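You operate a simulated robot arm through the tools that you are given. There is no shell and no other tool.

Carry out the task below with a simulated robot arm. There is one attempt and no reset: what you move stays moved.

## Task
Start the warm motorcycle engine, set its idle to the data card's figure, then shut it down.
Fine: no choke; ignition and fuel tap end off.

It is judged by the outcome, as a careful person would: the job done as asked, and still so three seconds after it is handed in. It fails if anything else is knocked over, pushed out of place, dropped, spilled or broken.

## Robot
A 7-joint arm with a two-finger gripper, fixed in place. Base frame: the origin is on the floor under the middle of its stand, x ahead of it, y to its left, z up. Readings come in mm, degrees, newtons and seconds.
With the tool pointing down near the work surface it reaches from about 360 to 780 mm from the base axis. Its first joint turns from -143.0 to 143.0 degrees. Payload 2.45 kg.
The TCP is the grasp point between the finger pads, 26 mm short of the fingertips. In the tool frame z runs along the fingers and y along their closing line. The gripper opens to 96 mm; its body begins 69 mm behind the TCP.
Orientation is that of the tool frame in the base frame, as [roll, pitch, yaw] about the fixed x, y, z axes, in that order (R = Rz(yaw) Ry(pitch) Rx(roll)). With the fingers straight down and closing along the base's y, the tool's x points along the base's -x, its y along +y and its z along -z.

## Interface
- The arm moves only by the tool apply_moves. Its argument "commands" is a list of rows, each a list of 7 numbers: the turn, a rotation vector about the base's x, y, z in degrees, then the shift along the base's x, y, z in mm, then the opening, from 0 (shut) to 1 (fully open). In form: [[ax, ay, az, x, y, z, claw], ...]. A call has 1 to 20 rows; each row shifts and turns the commanded pose from where the row before left it. A row lasts 0.2 s, in which the tool goes at most 50 mm and 8.6 degrees; a call with a longer step from one row to the next is refused whole, and so is a gripper value outside its range. A pose out of reach is approached as far as the arm can. The call stops where the force on the tool passes 80 N (or 10 N more than at its start, if that is more) or the arm is blocked; 0.2 s more then pass. The fingers move at their own pace (about 50 mm/s each) and stop on an object; they squeeze with about 23 N. The grip force told is the motor's: it shows also when the fingers shut on nothing. Time passes only in rows, and 0.2 s behind the last, so rows that do not move let the fingers close. It gives the time, the measured TCP pose, the force on the tool (base axes), the opening and the grip force at its end, in the units of the frame above (readings bear some noise), with the torque about the TCP (base axes, N m) and any sound that the robot's microphone picked up, and new pictures: "show" is both (left out), scene, wrist or none.
- Cameras (640 x 400 px; columns grow to the right, rows downward): "scene" is fixed at [221.1, -497.8, 1454.1]; the picture's right is [0.50, -0.86, 0.00], its down [-0.65, -0.38, -0.66] and it looks along [0.57, 0.33, -0.75] (base axes); focal length 239 px, centre (320, 200). "wrist" rides on the gripper at [82, 3, -98] in the tool frame; the picture's right is [-0.04, 1.00, 0.00], its down [-0.73, -0.03, -0.68] and it looks along [-0.68, -0.03, 0.73] (tool axes); focal length 256 px, centre (320, 200). There is no depth. A picture from a camera that has moved, and an enlarged one, comes with that camera's place and axes in the base frame and with its lens.
- lift_body(by): slides the trunk up (or, below 0, down) by that many mm; the arm rides with it, the base frame stays. It gives what a move gives, with no picture.
- close_up(camera, box): a new picture of the part [left, top, right, bottom] of that camera's present view, enlarged. It takes no simulated time.
- sign_off(): hands the job in; it is judged then, once.

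Places have to be worked out from the pictures, the camera data and where the tool is seen. Open the gripper and draw the arm clear of the work before you hand the job in, unless the task says otherwise.

The tools are called as name(argument=value, ...) on one line, values as JSON. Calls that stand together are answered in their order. apply_moves: Moves the arm, as the interface text tells. Its arguments: {"type":"object","properties":{"commands":{"type":"array","items":{"type":"array","items":{"type":"number"}}},"show":{"type":"string","enum":["both","scene","wrist","none"]}},"required":["commands"]} The other tools are called the same way: lift_body (by) moves the trunk up or down; close_up (camera, box) takes an enlarged picture of a part of a camera's view; sign_off () hands the job in.

At the start:

```text
clock: 0.0
position: [333.3, -230.5, 1274.4]
ee_rot: [-179.9, 0.0, -179.9]
ft_force: [0.5, -0.4, -0.1]
ft_torque: [0.01, 0.02, -0.01]
opening: 96.1
grip_force: 0.1
trunk travel left (down, up): [-550.0, 90.0]
```

scene: 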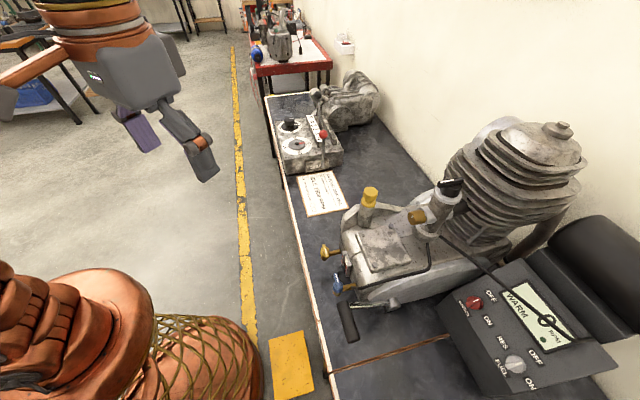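
wrist: 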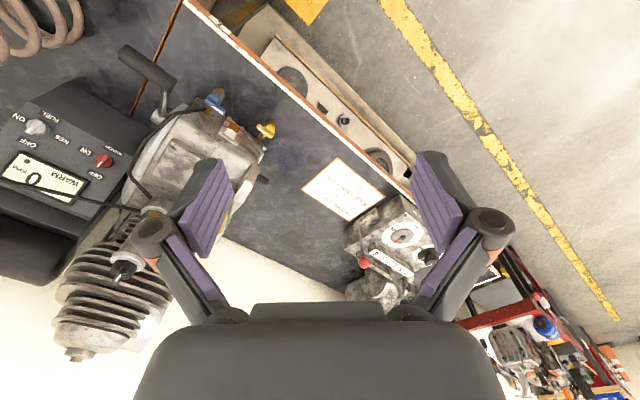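

I start by looking closely at the panel, the engine and the data card.

close_up(camera="scene", box=[430, 260, 620, 400])

close_up(camera="scene", box=[310, 170, 470, 350])

close_up(camera="scene", box=[260, 90, 400, 220])

close_up(camera="wrist", box=[290, 140, 400, 230])

close_up(camera="wrist", box=[100, 40, 300, 290])

```text
2.86 times, centred on (525, 330) of scene
camera zoom: at [221.1, -497.8, 1454.1], right [0.5, -0.86, 0.0], down [-0.65, -0.38, -0.66], along [0.57, 0.33, -0.75], focal length 682 px, centre (-266, -171)
```

zoom: 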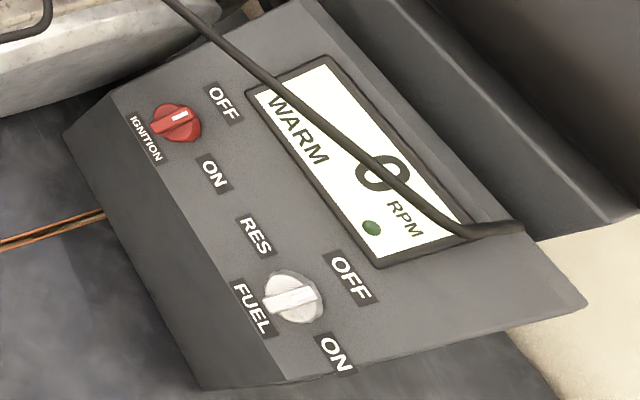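

```text
2.22 times, centred on (390, 260) of scene
camera zoom: at [221.1, -497.8, 1454.1], right [0.5, -0.86, 0.0], down [-0.65, -0.38, -0.66], along [0.57, 0.33, -0.75], focal length 531 px, centre (164, 67)
```

zoom: 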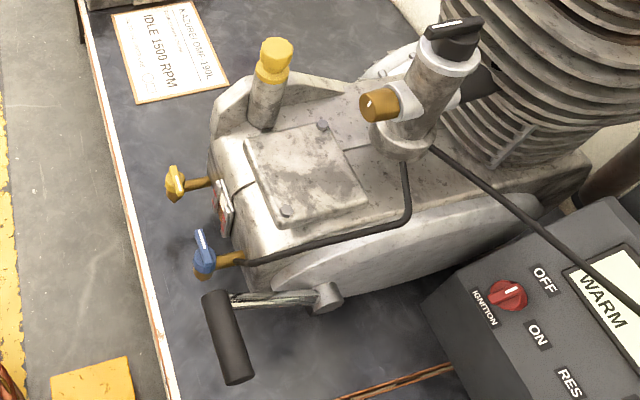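

```text
3.08 times, centred on (330, 155) of scene
camera zoom: at [221.1, -497.8, 1454.1], right [0.5, -0.86, 0.0], down [-0.65, -0.38, -0.66], along [0.57, 0.33, -0.75], focal length 735 px, centre (289, 338)
```

zoom: 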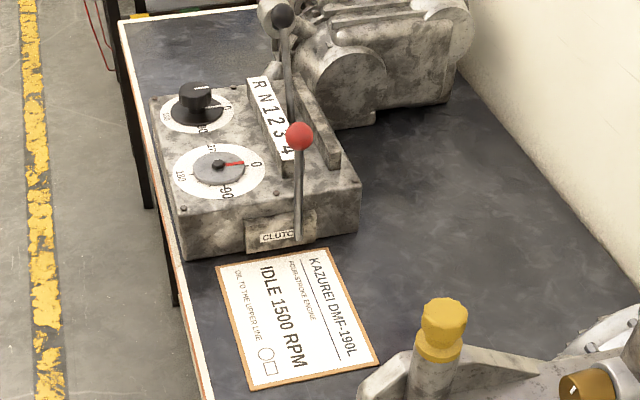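

```text
4.44 times, centred on (345, 185) of wrist
camera zoom: at [251.3, -226.5, 1372.2], right [0.04, 1.0, 0.0], down [0.73, -0.03, 0.68], along [0.68, -0.03, -0.73], focal length 1138 px, centre (209, 267)
```

zoom: 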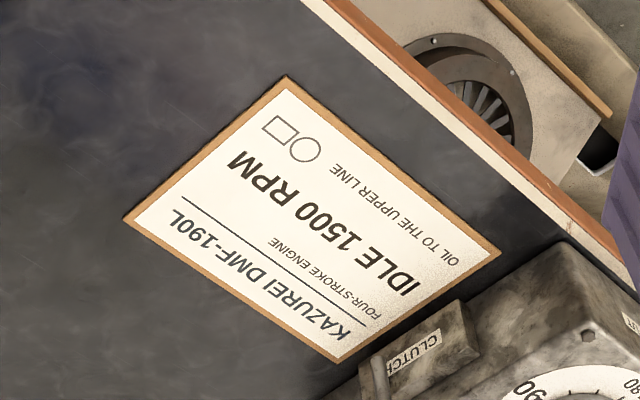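

```text
1.60 times, centred on (200, 165) of wrist
camera zoom: at [251.3, -226.5, 1372.2], right [0.04, 1.0, 0.0], down [0.73, -0.03, 0.68], along [0.68, -0.03, -0.73], focal length 410 px, centre (512, 256)
```

zoom: 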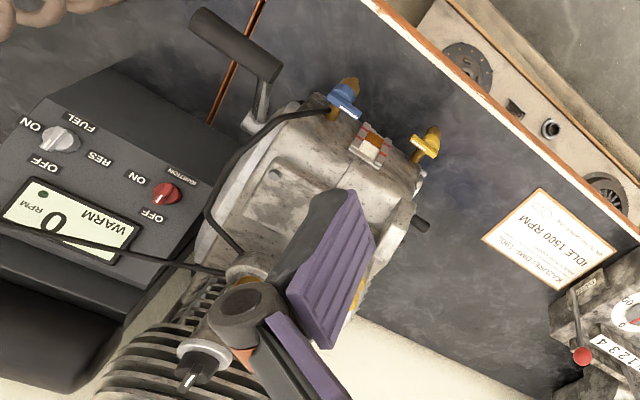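

The card reads IDLE 1500 RPM, the ignition and fuel knobs both look OFF, and the kick lever is at about (355,-480,970). I turn the tool to face the bench for better wrist views.

apply_moves(commands=[[0, 0, -7.5, 0, -20, 0, 1], [0, 0, -7.5, 0, -20, 0, 1], [0, 0, -7.5, 0, -20, 0, 1], [0, 0, -7.5, 0, -20, 0, 1], [0, 0, -7.5, 0, -20, 0, 1], [0, 0, -7.5, 0, -20, 0, 1]], show="both")

```text
clock: 1.4
position: [342.8, -358.2, 1242.2]
ee_rot: [-179.9, 0.2, 135.0]
ft_force: [-0.6, -0.1, 0.3]
ft_torque: [-0.01, 0.06, 0.02]
opening: 96.0
grip_force: 0.1
out of reach, approached as far as the arm can: row 2, 4
trunk travel left (down, up): [-550.0, 90.0]
camera wrist: at [286.0, -296.9, 1341.6], right [0.74, 0.68, 0.0], down [0.5, -0.54, 0.68], along [0.46, -0.5, -0.73], focal length 256 px, centre (320, 200)
```

scene: 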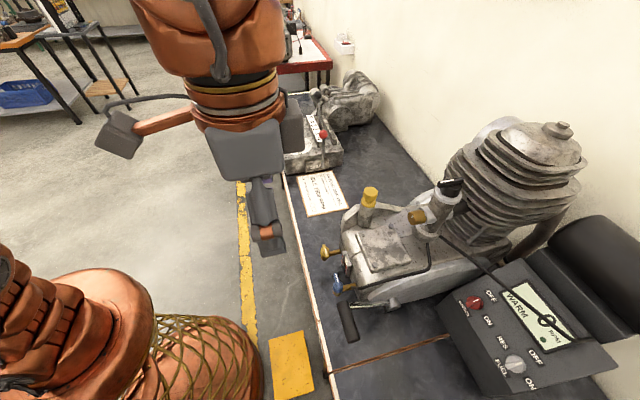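
wrist: 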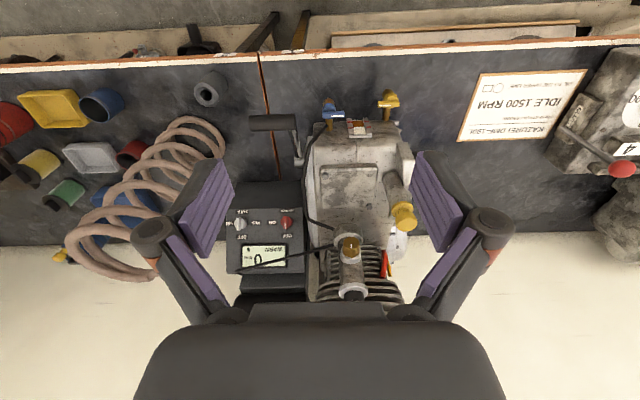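

The view now shows the whole engine from above; I zoom in on the carburettor, crankcase front and panel.

close_up(camera="wrist", box=[300, 80, 430, 310])

close_up(camera="wrist", box=[320, 220, 400, 305])

close_up(camera="wrist", box=[230, 170, 330, 280])

close_up(camera="scene", box=[390, 160, 490, 260])

```text
1.74 times, centred on (365, 195) of wrist
camera zoom: at [286.0, -296.9, 1341.6], right [0.74, 0.68, 0.0], down [0.5, -0.54, 0.68], along [0.46, -0.5, -0.73], focal length 445 px, centre (242, 209)
```

zoom: 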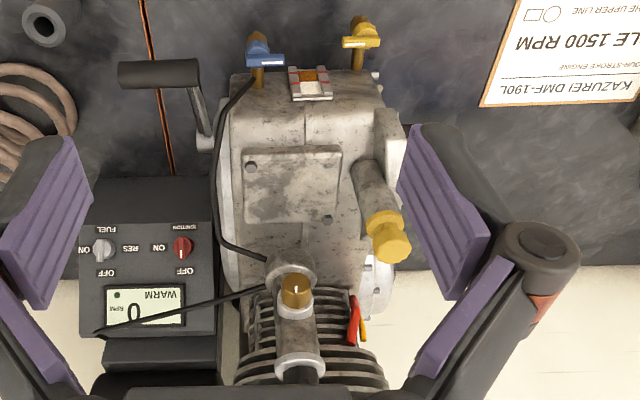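

```text
4.71 times, centred on (360, 262) of wrist
camera zoom: at [286.0, -296.9, 1341.6], right [0.74, 0.68, 0.0], down [0.5, -0.54, 0.68], along [0.46, -0.5, -0.73], focal length 1205 px, centre (132, -94)
```

zoom: 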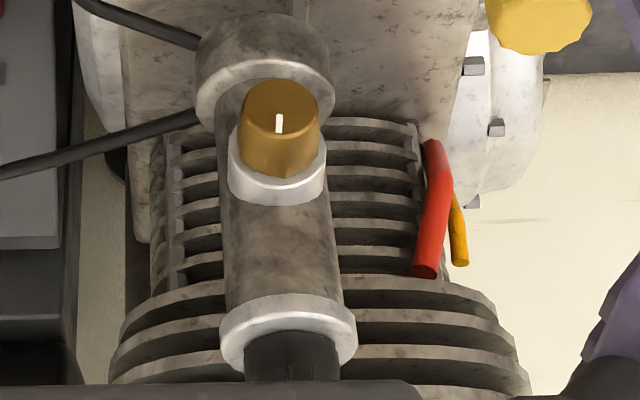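

```text
3.64 times, centred on (280, 225) of wrist
camera zoom: at [286.0, -296.9, 1341.6], right [0.74, 0.68, 0.0], down [0.5, -0.54, 0.68], along [0.46, -0.5, -0.73], focal length 931 px, centre (466, 109)
```

zoom: 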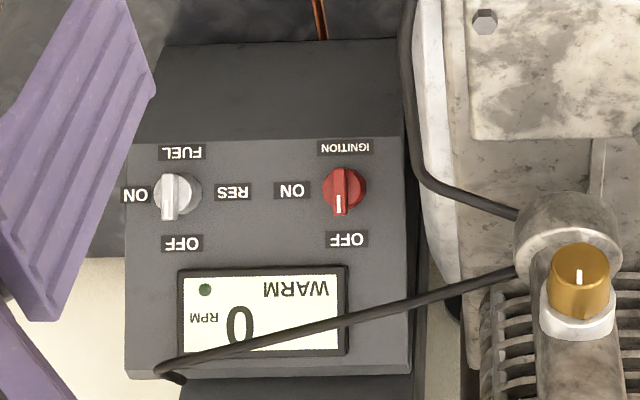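

```text
4.00 times, centred on (440, 210) of scene
camera zoom: at [221.1, -497.8, 1454.1], right [0.5, -0.86, 0.0], down [-0.65, -0.38, -0.66], along [0.57, 0.33, -0.75], focal length 955 px, centre (-160, 160)
```

zoom: 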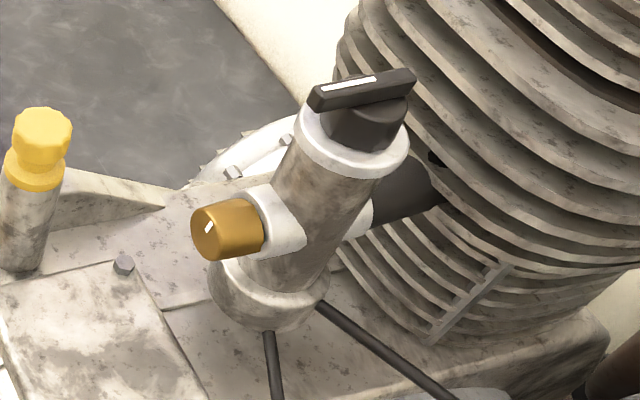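

The brass screw on the carburettor faces the robot (about 555,-513,1081, axis horizontal), the black knob on top is likely the choke, and the sloped panel has its knobs at about (470,-792,906) fuel and (553,-711,904) ignition. I tilt the tool 45° and move toward the fuel knob at a stand-off to look closer and check reach.

apply_moves(commands=[[-3.18, -3.18, 0, 5.2, -35.9, -23.1, 0.5], [-3.18, -3.18, 0, 5.2, -35.9, -23.1, 0.5], [-3.18, -3.18, 0, 5.2, -35.9, -23.1, 0.5], [-3.18, -3.18, 0, 5.2, -35.9, -23.1, 0.5], [-3.18, -3.18, 0, 5.2, -35.9, -23.1, 0.5], [-3.18, -3.18, 0, 5.2, -35.9, -23.1, 0.5], [-3.18, -3.18, 0, 5.2, -35.9, -23.1, 0.5], [-3.18, -3.18, 0, 5.2, -35.9, -23.1, 0.5], [-3.18, -3.18, 0, 5.2, -35.9, -23.1, 0.5], [-3.18, -3.18, 0, 5.2, -35.9, -23.1, 0.5]], show="both")

```text
clock: 3.6
position: [391.1, -715.3, 1011.8]
ee_rot: [-179.9, 45.1, 135.2]
ft_force: [7.2, 7.4, 4.4]
ft_torque: [-0.39, 0.67, -0.49]
opening: 48.1
grip_force: 0.1
trunk travel left (down, up): [-550.0, 90.0]
camera wrist: at [303.0, -622.1, 1024.1], right [0.73, 0.69, 0.03], down [0.01, -0.05, 1.0], along [0.69, -0.72, -0.04], focal length 256 px, centre (320, 200)
```

scene: 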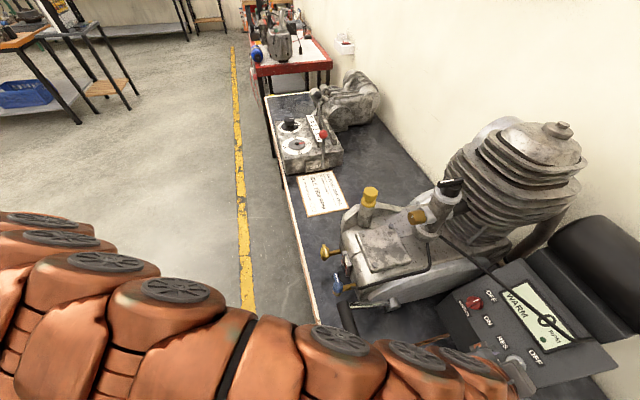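
wrist: 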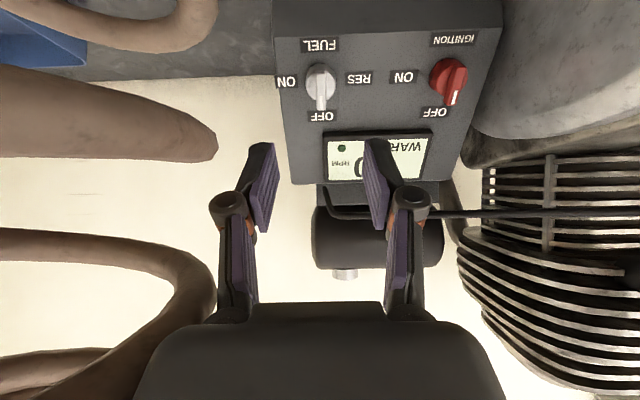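

The pose was reached well; I zoom on the knobs to see how they are shaped and aligned.

close_up(camera="wrist", box=[270, 20, 510, 190])

close_up(camera="wrist", box=[285, 45, 365, 125])

close_up(camera="scene", box=[440, 270, 640, 400])

```text
2.35 times, centred on (390, 105) of wrist
camera zoom: at [303.0, -622.1, 1024.1], right [0.73, 0.69, 0.03], down [0.01, -0.05, 1.0], along [0.69, -0.72, -0.04], focal length 602 px, centre (155, 424)
```

zoom: 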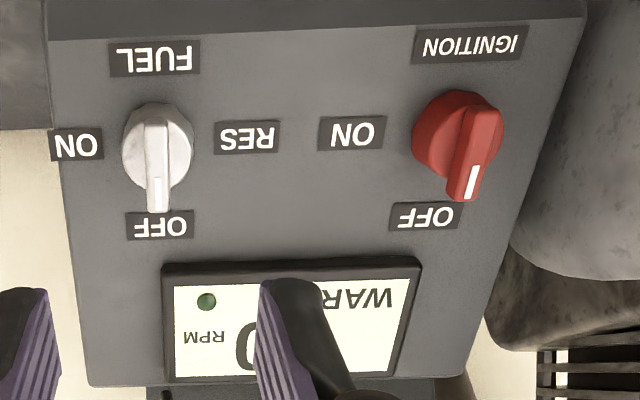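

```text
5.00 times, centred on (325, 85) of wrist
camera zoom: at [303.0, -622.1, 1024.1], right [0.73, 0.69, 0.03], down [0.01, -0.05, 1.0], along [0.69, -0.72, -0.04], focal length 1280 px, centre (295, 775)
```

zoom: 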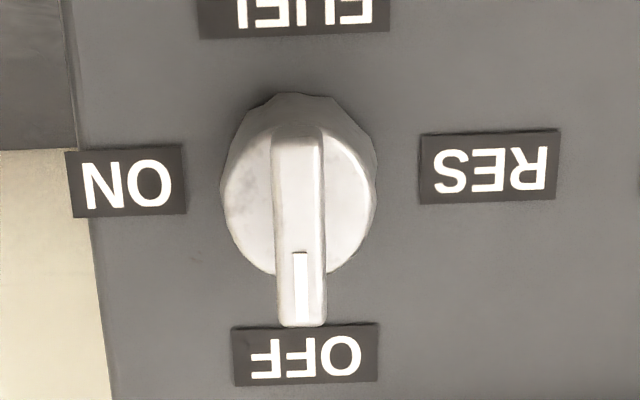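

```text
3.08 times, centred on (540, 335) of scene
camera zoom: at [221.1, -497.8, 1454.1], right [0.5, -0.86, 0.0], down [-0.65, -0.38, -0.66], along [0.57, 0.33, -0.75], focal length 735 px, centre (-357, -215)
```

zoom: 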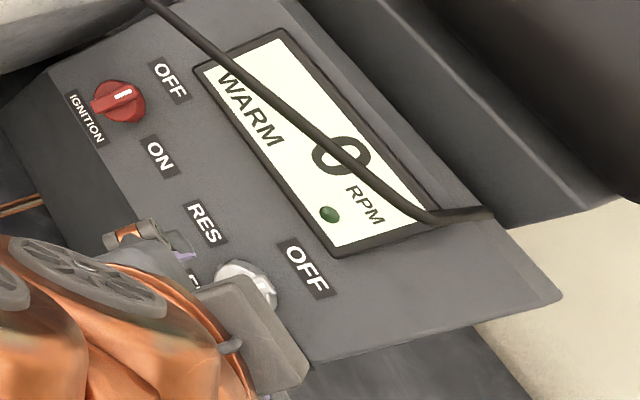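

Both knobs have a round base with a bar whose white-marked end points to OFF. Turning the ignition with the camera on the engine side would be tight, so I test whether the wrist can roll to put the camera on the other side.

apply_moves(commands=[[-4.25, 4.25, 6.0, 0, 0, 0, 0.5], [-4.25, 4.25, 6.0, 0, 0, 0, 0.5], [-4.25, 4.25, 6.0, 0, 0, 0, 0.5], [-4.25, 4.25, 6.0, 0, 0, 0, 0.5], [-4.25, 4.25, 6.0, 0, 0, 0, 0.5], [-4.25, 4.25, 6.0, 0, 0, 0, 0.5], [-4.25, 4.25, 6.0, 0, 0, 0, 0.5], [-4.25, 4.25, 6.0, 0, 0, 0, 0.5], [-4.25, 4.25, 6.0, 0, 0, 0, 0.5], [-4.25, 4.25, 6.0, 0, 0, 0, 0.5]], show="both")

```text
clock: 5.8
position: [391.2, -716.3, 1011.4]
ee_rot: [-135.0, 3.5, -138.6]
ft_force: [-1.2, 4.9, -1.5]
ft_torque: [-0.26, -0.31, -0.57]
opening: 48.1
grip_force: 0.0
trunk travel left (down, up): [-550.0, 90.0]
camera wrist: at [279.4, -717.5, 1074.3], right [-0.41, 0.58, -0.7], down [0.22, 0.81, 0.54], along [0.89, 0.06, -0.46], focal length 256 px, centre (320, 200)
```

scene: 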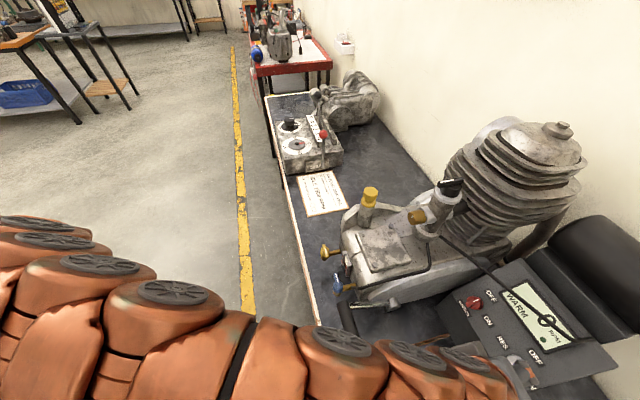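
wrist: 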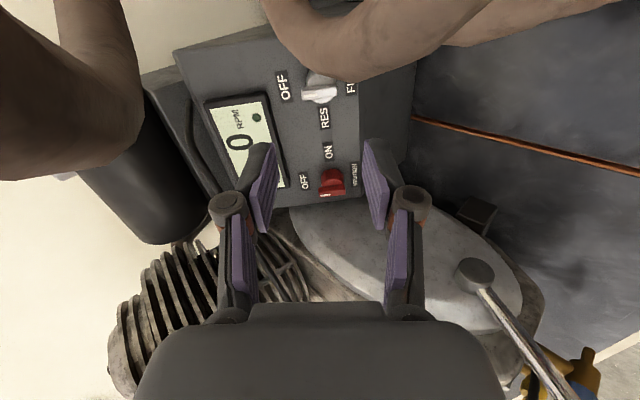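

There is a coiled hose very close on the camera side, so I hold still for a moment to check whether the force reading is contact before going on.

apply_moves(commands=[[0, 0, 0, 0, 0, 0, 0.5], [0, 0, 0, 0, 0, 0, 0.5], [0, 0, 0, 0, 0, 0, 0.5]], show="both")

close_up(camera="scene", box=[480, 320, 600, 400])

```text
clock: 6.6
position: [391.0, -714.1, 1011.0]
ee_rot: [-134.9, 3.6, -138.6]
ft_force: [-2.1, 5.8, -0.1]
ft_torque: [-0.33, -0.2, -0.63]
opening: 48.1
grip_force: 0.1
trunk travel left (down, up): [-550.0, 90.0]
camera wrist: at [279.5, -717.3, 1074.3], right [-0.4, 0.59, -0.7], down [0.22, 0.81, 0.55], along [0.89, 0.06, -0.46], focal length 256 px, centre (320, 200)
```

scene: 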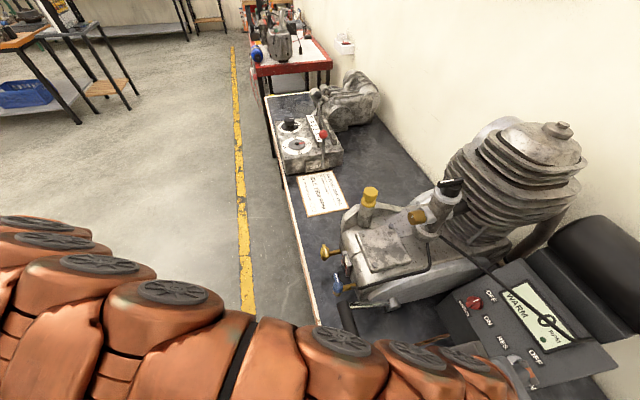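
wrist: 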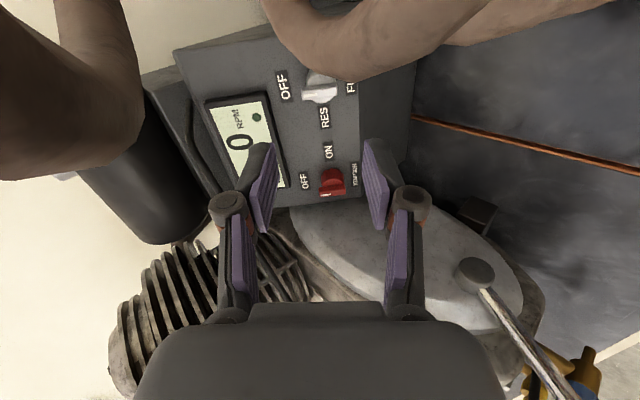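

```text
5.00 times, centred on (540, 360) of scene
camera zoom: at [221.1, -497.8, 1454.1], right [0.5, -0.86, 0.0], down [-0.65, -0.38, -0.66], along [0.57, 0.33, -0.75], focal length 1194 px, centre (-780, -600)
```

zoom: 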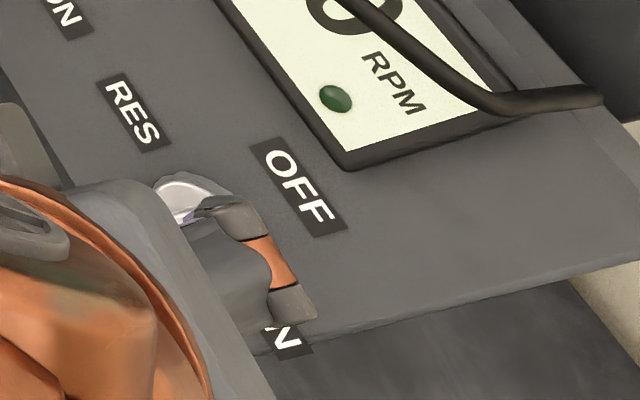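

The steady ~6 N suggests the gripper side is lightly touching the coiled hose at the panel's right side. I back straight off along the tool axis, away from it.

apply_moves(commands=[[0, 0, 0, -10, 10, 14.1, 0.5], [0, 0, 0, -12.5, 12.5, 17.7, 0.5], [0, 0, 0, -12.5, 12.5, 17.7, 0.5], [0, 0, 0, -12.5, 12.5, 17.7, 0.5]], show="wrist")

```text
clock: 7.6
position: [343.2, -669.4, 1079.8]
ee_rot: [-135.0, 3.5, -138.8]
ft_force: [0.1, 0.1, -0.6]
ft_torque: [0.0, 0.0, -0.01]
opening: 48.1
grip_force: 0.1
trunk travel left (down, up): [-550.0, 90.0]
camera wrist: at [231.4, -672.0, 1144.4], right [-0.4, 0.59, -0.7], down [0.22, 0.81, 0.54], along [0.89, 0.06, -0.46], focal length 256 px, centre (320, 200)
```

wrist: 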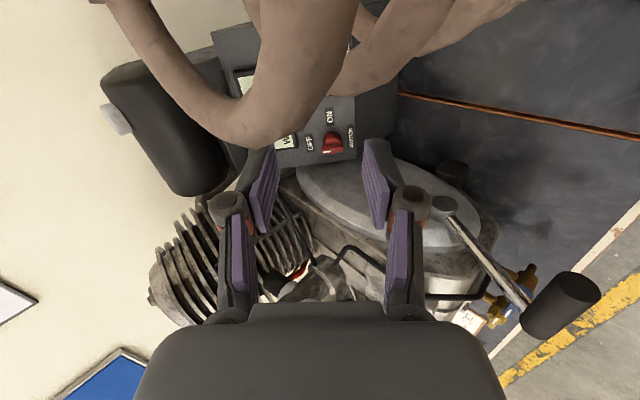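

Contact is gone. I retreat further and roll back so I can see where the hose coil is in full.

apply_moves(commands=[[0, 0, 0, -15, 15, 21.2, 0.5], [0, 0, 0, -15, 15, 21.2, 0.5], [0, 0, 0, -15, 15, 21.2, 0.5], [4.25, -4.25, -6.0, -5, 15, 5, 0.5], [4.25, -4.25, -6.0, -5, 15, 5, 0.5], [4.25, -4.25, -6.0, -5, 15, 5, 0.5], [4.25, -4.25, -6.0, -5, 15, 5, 0.5], [4.25, -4.25, -6.0, 0, 15, 5, 0.5], [4.25, -4.25, -6.0, 0, 15, 5, 0.5], [4.25, -4.25, -6.0, 0, 15, 5, 0.5], [4.25, -4.25, -6.0, 0, 15, 5, 0.5], [4.25, -4.25, -6.0, 0, 15, 5, 0.5], [4.25, -4.25, -6.0, 0, 15, 5, 0.5]], show="both")

```text
clock: 10.4
position: [280.6, -473.1, 1192.8]
ee_rot: [179.9, 45.0, 134.7]
ft_force: [0.1, 0.4, -0.2]
ft_torque: [0.0, 0.0, -0.03]
opening: 48.2
grip_force: 0.0
trunk travel left (down, up): [-550.0, 90.0]
camera wrist: at [192.5, -379.8, 1204.7], right [0.73, 0.69, 0.03], down [0.01, -0.05, 1.0], along [0.69, -0.73, -0.04], focal length 256 px, centre (320, 200)
```

scene: 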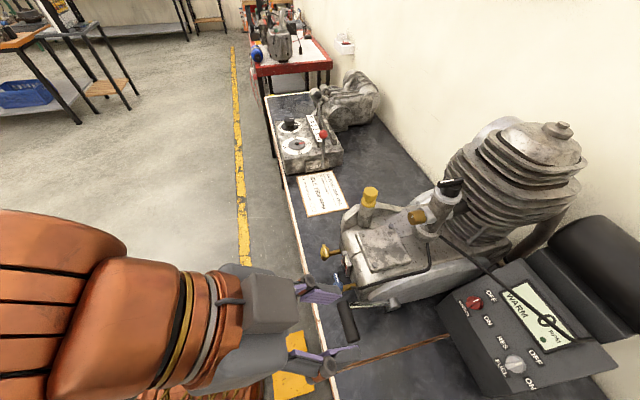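
wrist: 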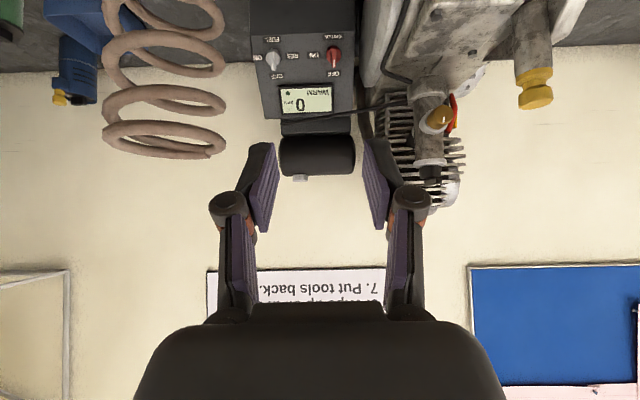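

The hose is an upright coil standing right of the panel (edge at about u=-262 along the bench, top near z 1135), so the fuel knob must be approached from above rather than along the panel normal. I close the fingers to see the shape of the closed tips, which I plan to use as a pusher on the knob bars.

apply_moves(commands=[[3.5, 3.5, 0, 0, 0, 0, 0.0], [3.5, 3.5, 0, 0, 0, 0, 0.0], [3.5, 3.5, 0, 0, 0, 0, 0.0], [3.5, 3.5, 0, 0, 0, 0, 0.0], [3.5, 3.5, 0, 0, 0, 0, 0.0], [3.71, 3.71, 0, 0, 0, 0, 0.0]], show="both")

close_up(camera="wrist", box=[240, 120, 400, 320])

close_up(camera="scene", box=[200, 240, 400, 400])

close_up(camera="wrist", box=[80, 60, 330, 220])

```text
clock: 11.8
position: [278.9, -473.3, 1192.9]
ee_rot: [180.0, 14.8, 135.0]
ft_force: [-0.7, 1.5, 0.5]
ft_torque: [0.0, 0.0, 0.01]
opening: 0.1
grip_force: 23.0
trunk travel left (down, up): [-550.0, 90.0]
camera wrist: at [207.8, -395.9, 1267.2], right [0.73, 0.68, 0.01], down [0.36, -0.4, 0.84], along [0.58, -0.62, -0.54], focal length 256 px, centre (320, 200)
```

scene: 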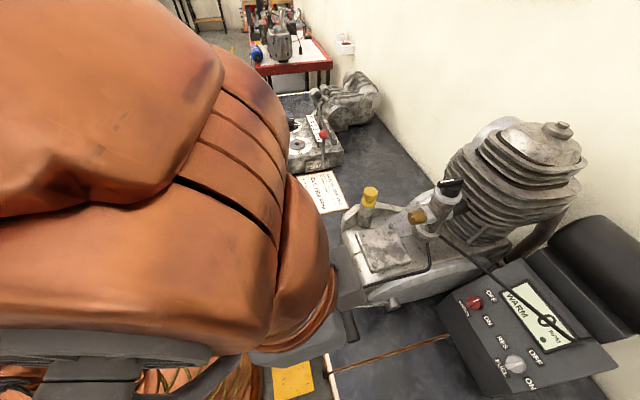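
wrist: 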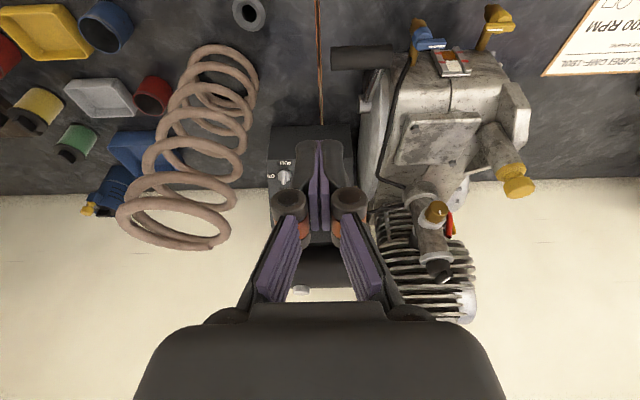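

```text
2.00 times, centred on (320, 220) of wrist
camera zoom: at [207.8, -395.9, 1267.2], right [0.73, 0.68, 0.01], down [0.36, -0.4, 0.84], along [0.58, -0.62, -0.54], focal length 512 px, centre (320, 160)
```

zoom: 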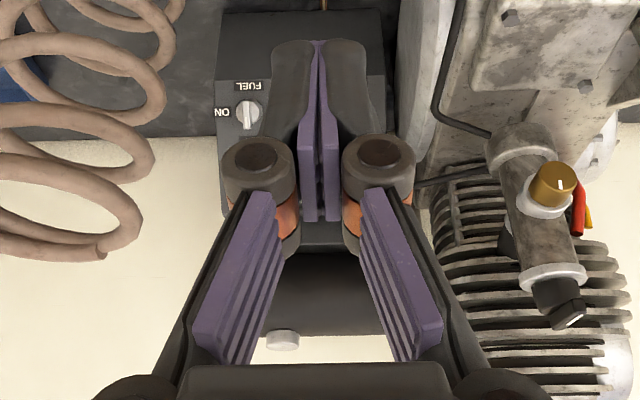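

```text
2.50 times, centred on (300, 320) of scene
camera zoom: at [221.1, -497.8, 1454.1], right [0.5, -0.86, 0.0], down [-0.65, -0.38, -0.66], along [0.57, 0.33, -0.75], focal length 597 px, centre (370, -100)
```

zoom: 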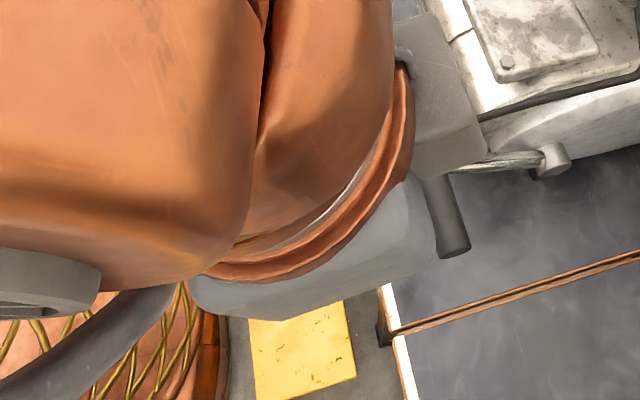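

```text
2.50 times, centred on (205, 140) of wrist
camera zoom: at [207.8, -395.9, 1267.2], right [0.73, 0.68, 0.01], down [0.36, -0.4, 0.84], along [0.58, -0.62, -0.54], focal length 640 px, centre (608, 350)
```

zoom: 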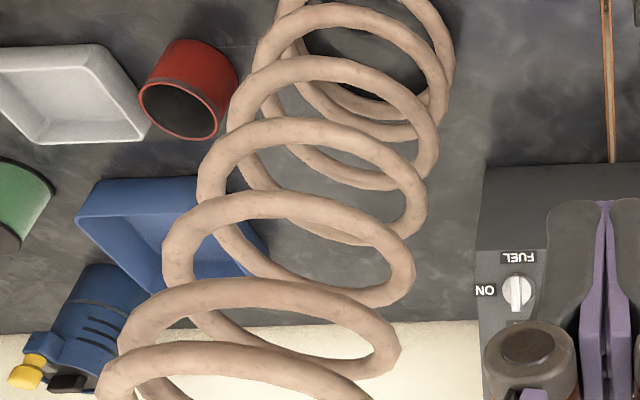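

The closed tips are about 25 mm wide, good for pushing the 10 mm wide, ±16 mm long bar. I fly high to a pre-approach point just left of and above the fuel knob with a mostly vertical tool leaning away from the coil.

apply_moves(commands=[[-1.06, 1.06, 0, 20.6, -26.5, -17.9, 0], [-1.06, 1.06, 0, 20.6, -26.5, -17.9, 0], [-1.06, 1.06, 0, 20.6, -26.5, -17.9, 0], [-1.06, 1.06, 0, 20.6, -26.5, -17.9, 0], [-1.06, 1.06, 0, 20.6, -26.5, -17.9, 0], [-1.06, 1.06, 0, 20.6, -26.5, -17.9, 0], [-1.06, 1.06, 0, 20.6, -26.5, -17.9, 0], [-1.06, 1.06, 0, 20.6, -26.5, -17.9, 0], [-1.06, 1.06, 0, 20.6, -26.5, -17.9, 0], [-1.06, 1.06, 0, 20.6, -26.5, -17.9, 0]], show="both")

close_up(camera="wrist", box=[240, 60, 400, 180])

```text
clock: 14.0
position: [463.6, -663.4, 1024.2]
ee_rot: [-164.6, 14.3, 139.2]
ft_force: [0.2, 0.1, 0.5]
ft_torque: [-0.06, -0.02, 0.0]
opening: 0.1
grip_force: 22.8
out of reach, approached as far as the arm can: row 8, 9, 10
trunk travel left (down, up): [-550.0, 90.0]
camera wrist: at [405.4, -573.6, 1095.5], right [0.71, 0.66, -0.25], down [0.51, -0.24, 0.82], along [0.48, -0.71, -0.51], focal length 256 px, centre (320, 200)
```

scene: 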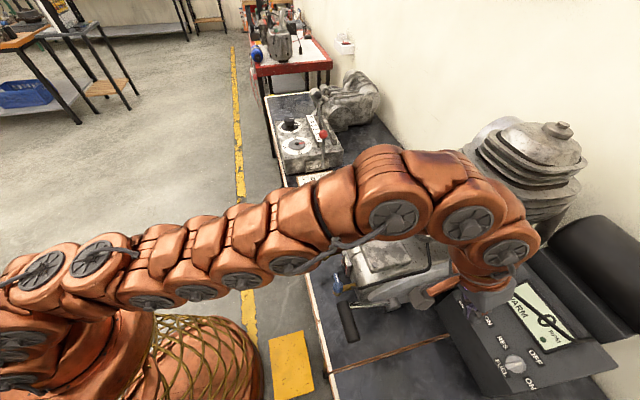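
wrist: 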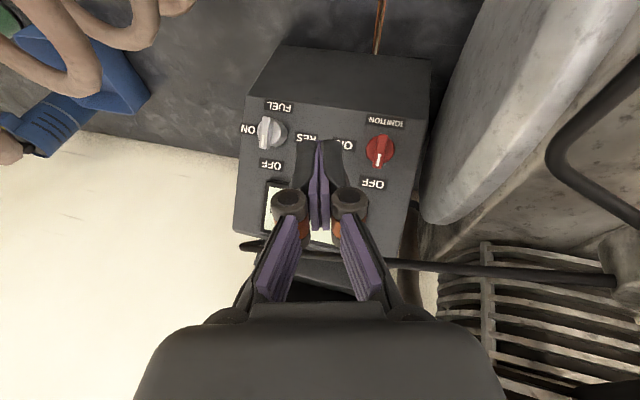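

```text
3.33 times, centred on (320, 120) of wrist
camera zoom: at [405.4, -573.6, 1095.5], right [0.71, 0.66, -0.25], down [0.51, -0.24, 0.82], along [0.48, -0.71, -0.51], focal length 853 px, centre (320, 467)
```

zoom: 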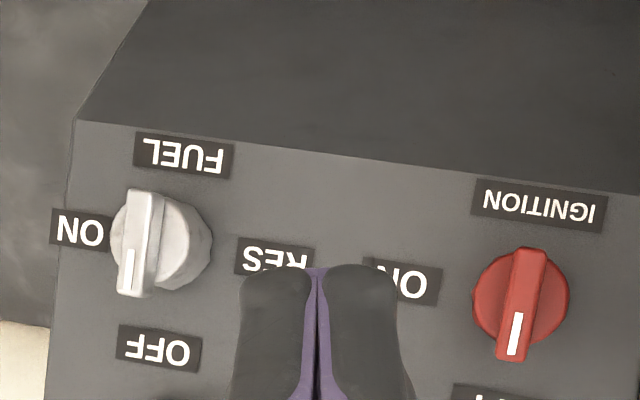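

The near-vertical pose is out of reach that far out. I switch to a tool direction along the panel normal but leaning about 20° toward the engine side, which clears the coil and stays in reach, and stop 60 mm short of the start of the push.

apply_moves(commands=[[5.3, -5.3, 0, 0, 0, 0, 0], [5.3, -5.3, 0, 0, 0, 0, 0], [-5.3, -5.3, 0, 0, 0, 0, 0], [-5.3, -5.3, 0, 0, 0, 0, 0], [-5.3, -5.3, 0, 0, 0, 0, 0], [-5.3, -5.3, 0, 0, 0, 0, 0], [-3.33, 3.33, -4.71, 0, -10, -10, 0], [-3.33, 3.33, -4.71, 1.8, -20, -17, 0], [-3.33, 3.33, -4.71, 1.8, -19.6, -17.9, 0]], show="both")

close_up(camera="wrist", box=[200, 60, 400, 190])

close_up(camera="scene", box=[430, 260, 630, 400])

```text
clock: 16.0
position: [459.4, -705.5, 974.3]
ee_rot: [-160.0, 45.1, 134.9]
ft_force: [-1.5, -0.3, -0.2]
ft_torque: [0.02, -0.05, 0.01]
opening: 0.0
grip_force: 23.3
out of reach, approached as far as the arm can: row 1, 2
trunk travel left (down, up): [-550.0, 90.0]
camera wrist: at [399.2, -593.2, 981.0], right [0.86, 0.47, -0.21], down [0.19, 0.1, 0.98], along [0.48, -0.88, 0.0], focal length 256 px, centre (320, 200)
```

scene: 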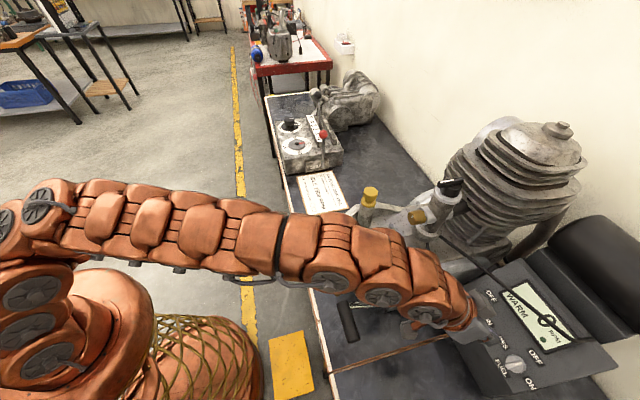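
wrist: 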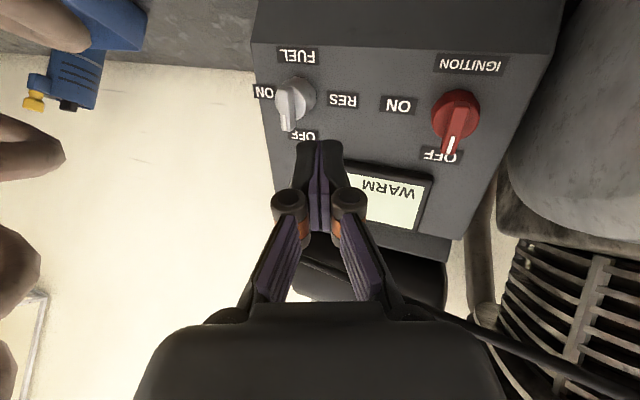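

```text
3.08 times, centred on (300, 125) of wrist
camera zoom: at [399.2, -593.2, 981.0], right [0.86, 0.47, -0.21], down [0.19, 0.1, 0.98], along [0.48, -0.88, 0.0], focal length 788 px, centre (382, 431)
```

zoom: 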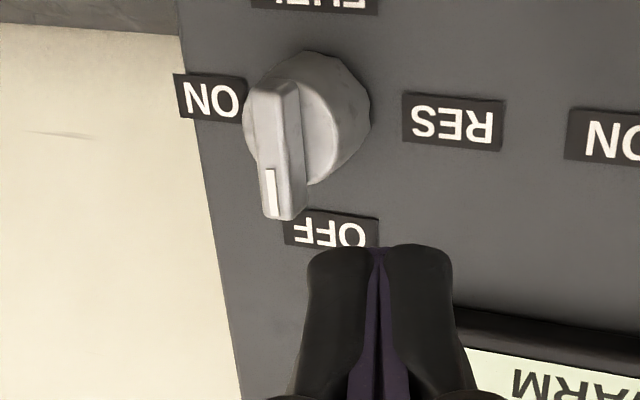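

```text
2.86 times, centred on (530, 330) of scene
camera zoom: at [221.1, -497.8, 1454.1], right [0.5, -0.86, 0.0], down [-0.65, -0.38, -0.66], along [0.57, 0.33, -0.75], focal length 682 px, centre (-280, -171)
```

zoom: 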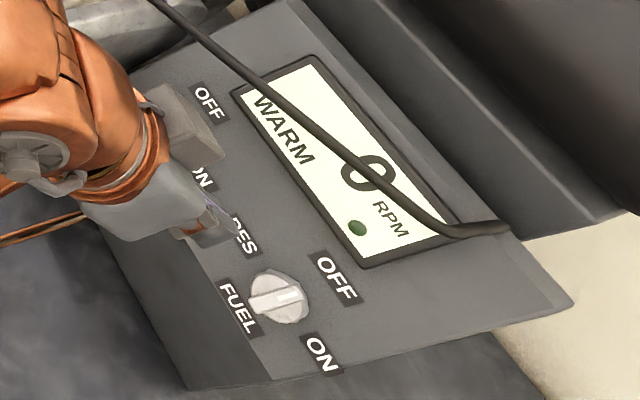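

The camera geometry checks out: fuel knob centre about (469.6,-792.3,904.5), bar top about 23 mm off the panel. I lower the closed tips to the left of the bar, just above the base, and look before pushing.

apply_moves(commands=[[0, 0, 0, 8.4, -34.2, -17.1, 0], [0, 0, 0, 7, -7, -9.2, 0], [0, 0, 0, 7, -7, -9.2, 0], [0, 0, 0, 0, 0, 0, 0]], show="wrist")

close_up(camera="wrist", box=[200, 80, 400, 205])

close_up(camera="scene", box=[440, 300, 580, 400])

```text
clock: 17.0
position: [480.8, -753.4, 935.2]
ee_rot: [-160.1, 44.9, 134.9]
ft_force: [-0.6, 0.5, 0.6]
ft_torque: [-0.02, -0.03, -0.03]
opening: 0.2
grip_force: 23.5
trunk travel left (down, up): [-550.0, 90.0]
camera wrist: at [420.5, -641.0, 943.2], right [0.85, 0.47, -0.21], down [0.19, 0.1, 0.98], along [0.48, -0.88, 0.0], focal length 256 px, centre (320, 200)
```

wrist: 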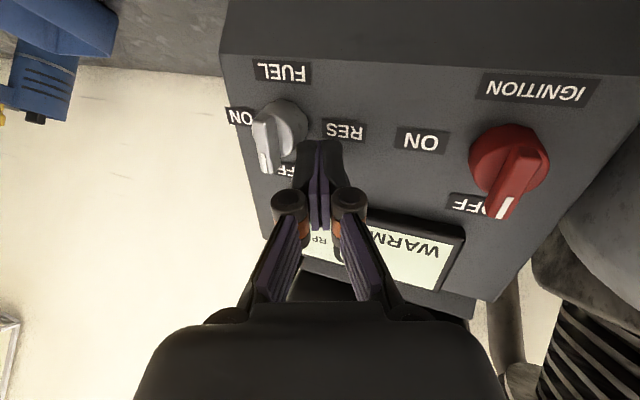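

```text
3.20 times, centred on (300, 142) of wrist
camera zoom: at [420.5, -641.0, 943.2], right [0.85, 0.47, -0.21], down [0.19, 0.1, 0.98], along [0.48, -0.88, 0.0], focal length 819 px, centre (384, 384)
```

zoom: 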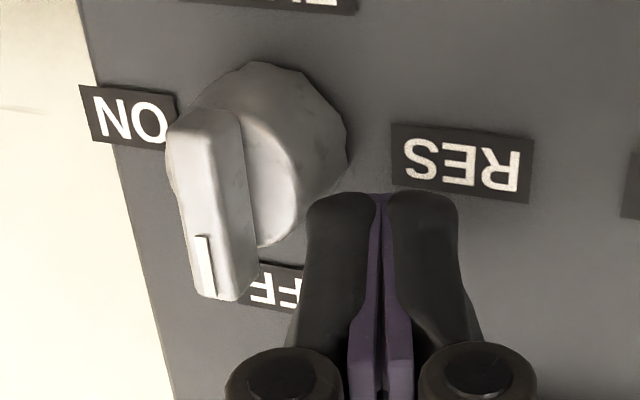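

```text
4.00 times, centred on (510, 350) of scene
camera zoom: at [221.1, -497.8, 1454.1], right [0.5, -0.86, 0.0], down [-0.65, -0.38, -0.66], along [0.57, 0.33, -0.75], focal length 955 px, centre (-440, -400)
```

zoom: 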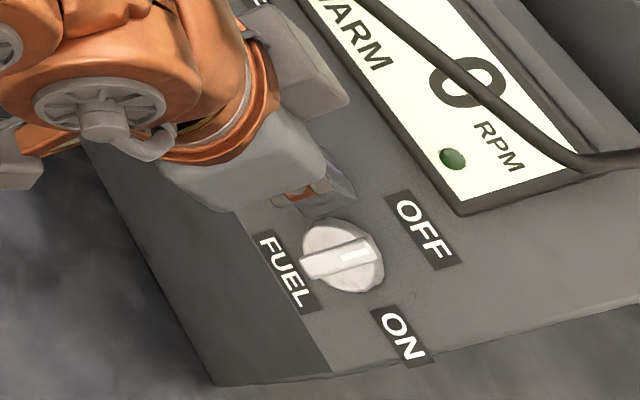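

I zoom in tighter to judge the height of the knob's base versus the bar.

close_up(camera="wrist", box=[235, 90, 355, 190])

```text
4.00 times, centred on (295, 140) of wrist
camera zoom: at [420.5, -641.0, 943.2], right [0.85, 0.47, -0.21], down [0.19, 0.1, 0.98], along [0.48, -0.88, 0.0], focal length 1024 px, centre (420, 440)
```

zoom: 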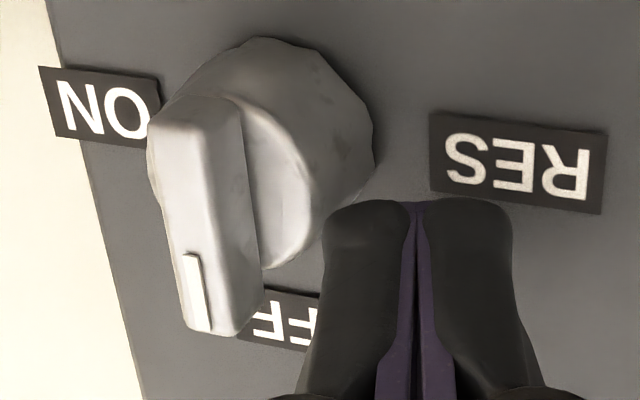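

The base is about 19 mm tall and the bar reaches about 28 mm, so the tip must ride 20–24 mm above the panel. I raise slightly and begin the push on the bar from its left side along an arc.

apply_moves(commands=[[0, 0, 0, -2.1, 2.6, 7.8, 0], [0, 0, 0, -3.4, -3.6, -0.2, 0], [0, 0, 0, -3.4, -3.6, -0.2, 0], [0, 0, 0, -1.9, -5.1, 3.4, 0], [0, 0, 0, -1.9, -5.2, 3.3, 0], [0, 0, 0, 0, 0, 0, 0]], show="wrist")

close_up(camera="wrist", box=[235, 90, 355, 190])

close_up(camera="scene", box=[460, 310, 580, 400])

```text
clock: 18.4
position: [468.2, -766.1, 952.2]
ee_rot: [-159.9, 45.0, 135.0]
ft_force: [-10.4, 14.9, 7.7]
ft_torque: [0.23, 0.29, -0.32]
opening: 0.1
grip_force: 23.3
trunk travel left (down, up): [-550.0, 90.0]
camera wrist: at [407.4, -654.1, 959.6], right [0.86, 0.47, -0.21], down [0.19, 0.1, 0.98], along [0.48, -0.88, 0.0], focal length 256 px, centre (320, 200)
```

wrist: 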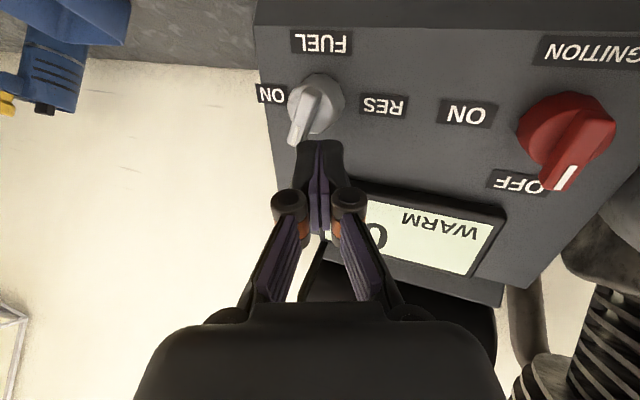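

```text
4.00 times, centred on (295, 140) of wrist
camera zoom: at [407.4, -654.1, 959.6], right [0.86, 0.47, -0.21], down [0.19, 0.1, 0.98], along [0.48, -0.88, 0.0], focal length 1024 px, centre (420, 440)
```

zoom: 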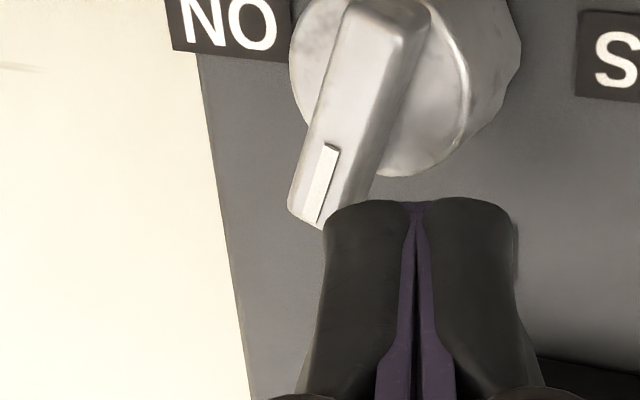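

```text
4.44 times, centred on (520, 355) of scene
camera zoom: at [221.1, -497.8, 1454.1], right [0.5, -0.86, 0.0], down [-0.65, -0.38, -0.66], along [0.57, 0.33, -0.75], focal length 1061 px, centre (-569, -489)
```

zoom: 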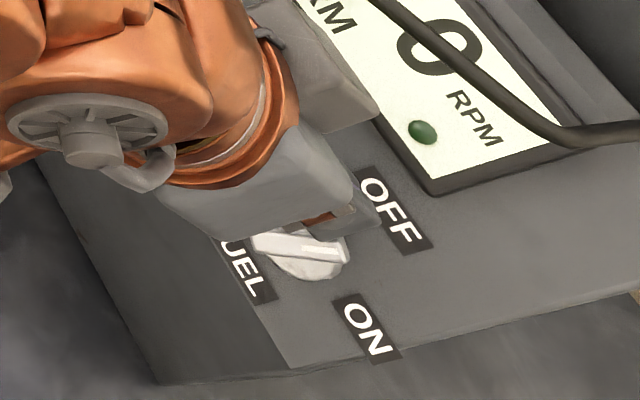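

The bar has turned roughly 30° toward ON and the contact is holding. I continue the arc, sweeping right and then down the panel.

apply_moves(commands=[[0, 0, 0, -5.3, -3.3, -0.6, 0], [0, 0, 0, -6.2, -3.7, -1.1, 0], [0, 0, 0, 0, 0, 0, 0]], show="wrist")

close_up(camera="wrist", box=[235, 70, 395, 190])

close_up(camera="scene", box=[460, 310, 580, 400])

```text
clock: 19.2
position: [458.3, -776.0, 949.1]
ee_rot: [-160.1, 44.8, 134.9]
ft_force: [0.2, -0.5, 0.1]
ft_torque: [-0.05, 0.0, 0.02]
opening: 0.0
grip_force: 23.0
trunk travel left (down, up): [-550.0, 90.0]
camera wrist: at [396.7, -662.7, 957.1], right [0.85, 0.47, -0.21], down [0.19, 0.1, 0.98], along [0.48, -0.88, 0.0], focal length 256 px, centre (320, 200)
```

wrist: 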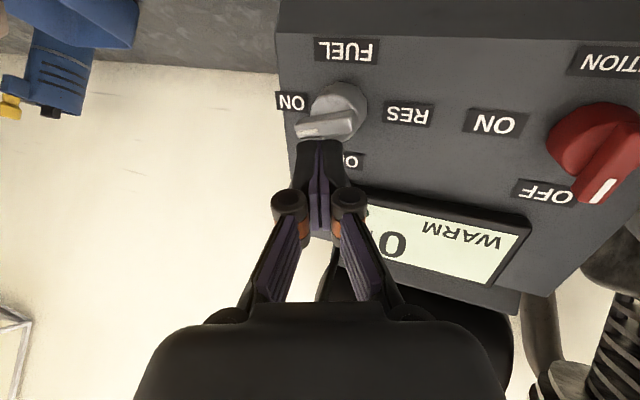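

```text
3.33 times, centred on (315, 130) of wrist
camera zoom: at [396.7, -662.7, 957.1], right [0.85, 0.47, -0.21], down [0.19, 0.1, 0.98], along [0.48, -0.88, 0.0], focal length 853 px, centre (337, 433)
```

zoom: 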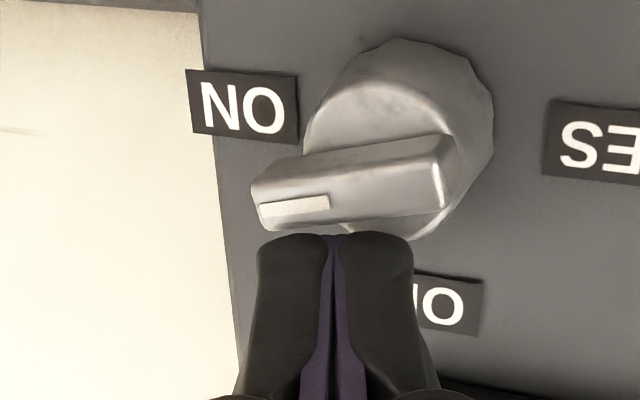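

```text
4.44 times, centred on (520, 355) of scene
camera zoom: at [221.1, -497.8, 1454.1], right [0.5, -0.86, 0.0], down [-0.65, -0.38, -0.66], along [0.57, 0.33, -0.75], focal length 1061 px, centre (-569, -489)
```

zoom: 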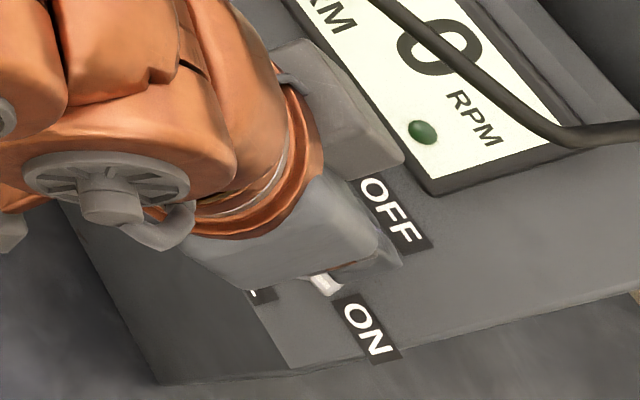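

The bar is now about 75° round, slightly short of ON. I push a few millimetres more down the panel.

apply_moves(commands=[[0, 0, 0, -5.0, -2.0, -0.8, 0], [0, 0, 0, -1.5, 0, -1.5, 0], [0, 0, 0, -1.0, 1.0, -1.4, 0], [0, 0, 0, 0, 0, 0, 0]], show="wrist")

close_up(camera="wrist", box=[235, 70, 395, 190])

```text
clock: 20.2
position: [451.6, -776.4, 946.9]
ee_rot: [-160.0, 45.1, 135.1]
ft_force: [3.8, -6.4, 4.4]
ft_torque: [-0.21, -0.11, 0.0]
opening: 0.0
grip_force: 23.2
trunk travel left (down, up): [-550.0, 90.0]
camera wrist: at [390.4, -663.6, 954.3], right [0.85, 0.47, -0.21], down [0.19, 0.1, 0.98], along [0.48, -0.87, 0.0], focal length 256 px, centre (320, 200)
```

wrist: 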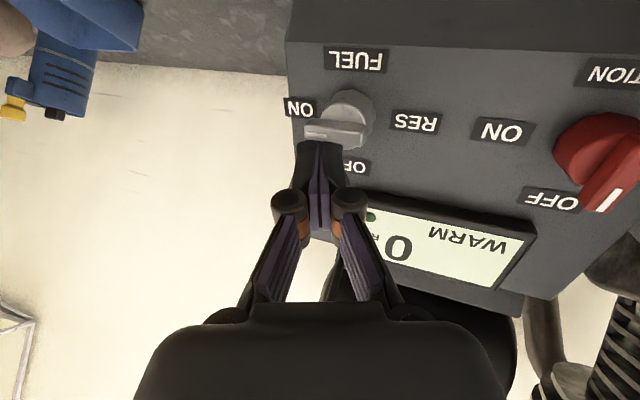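

```text
3.33 times, centred on (315, 130) of wrist
camera zoom: at [390.4, -663.6, 954.3], right [0.85, 0.47, -0.21], down [0.19, 0.1, 0.98], along [0.48, -0.87, 0.0], focal length 853 px, centre (337, 433)
```

zoom: 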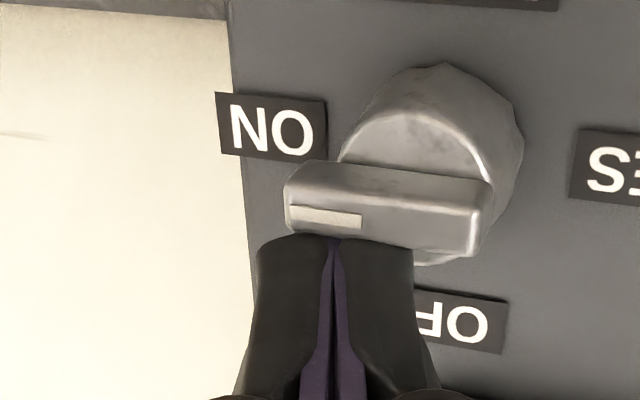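

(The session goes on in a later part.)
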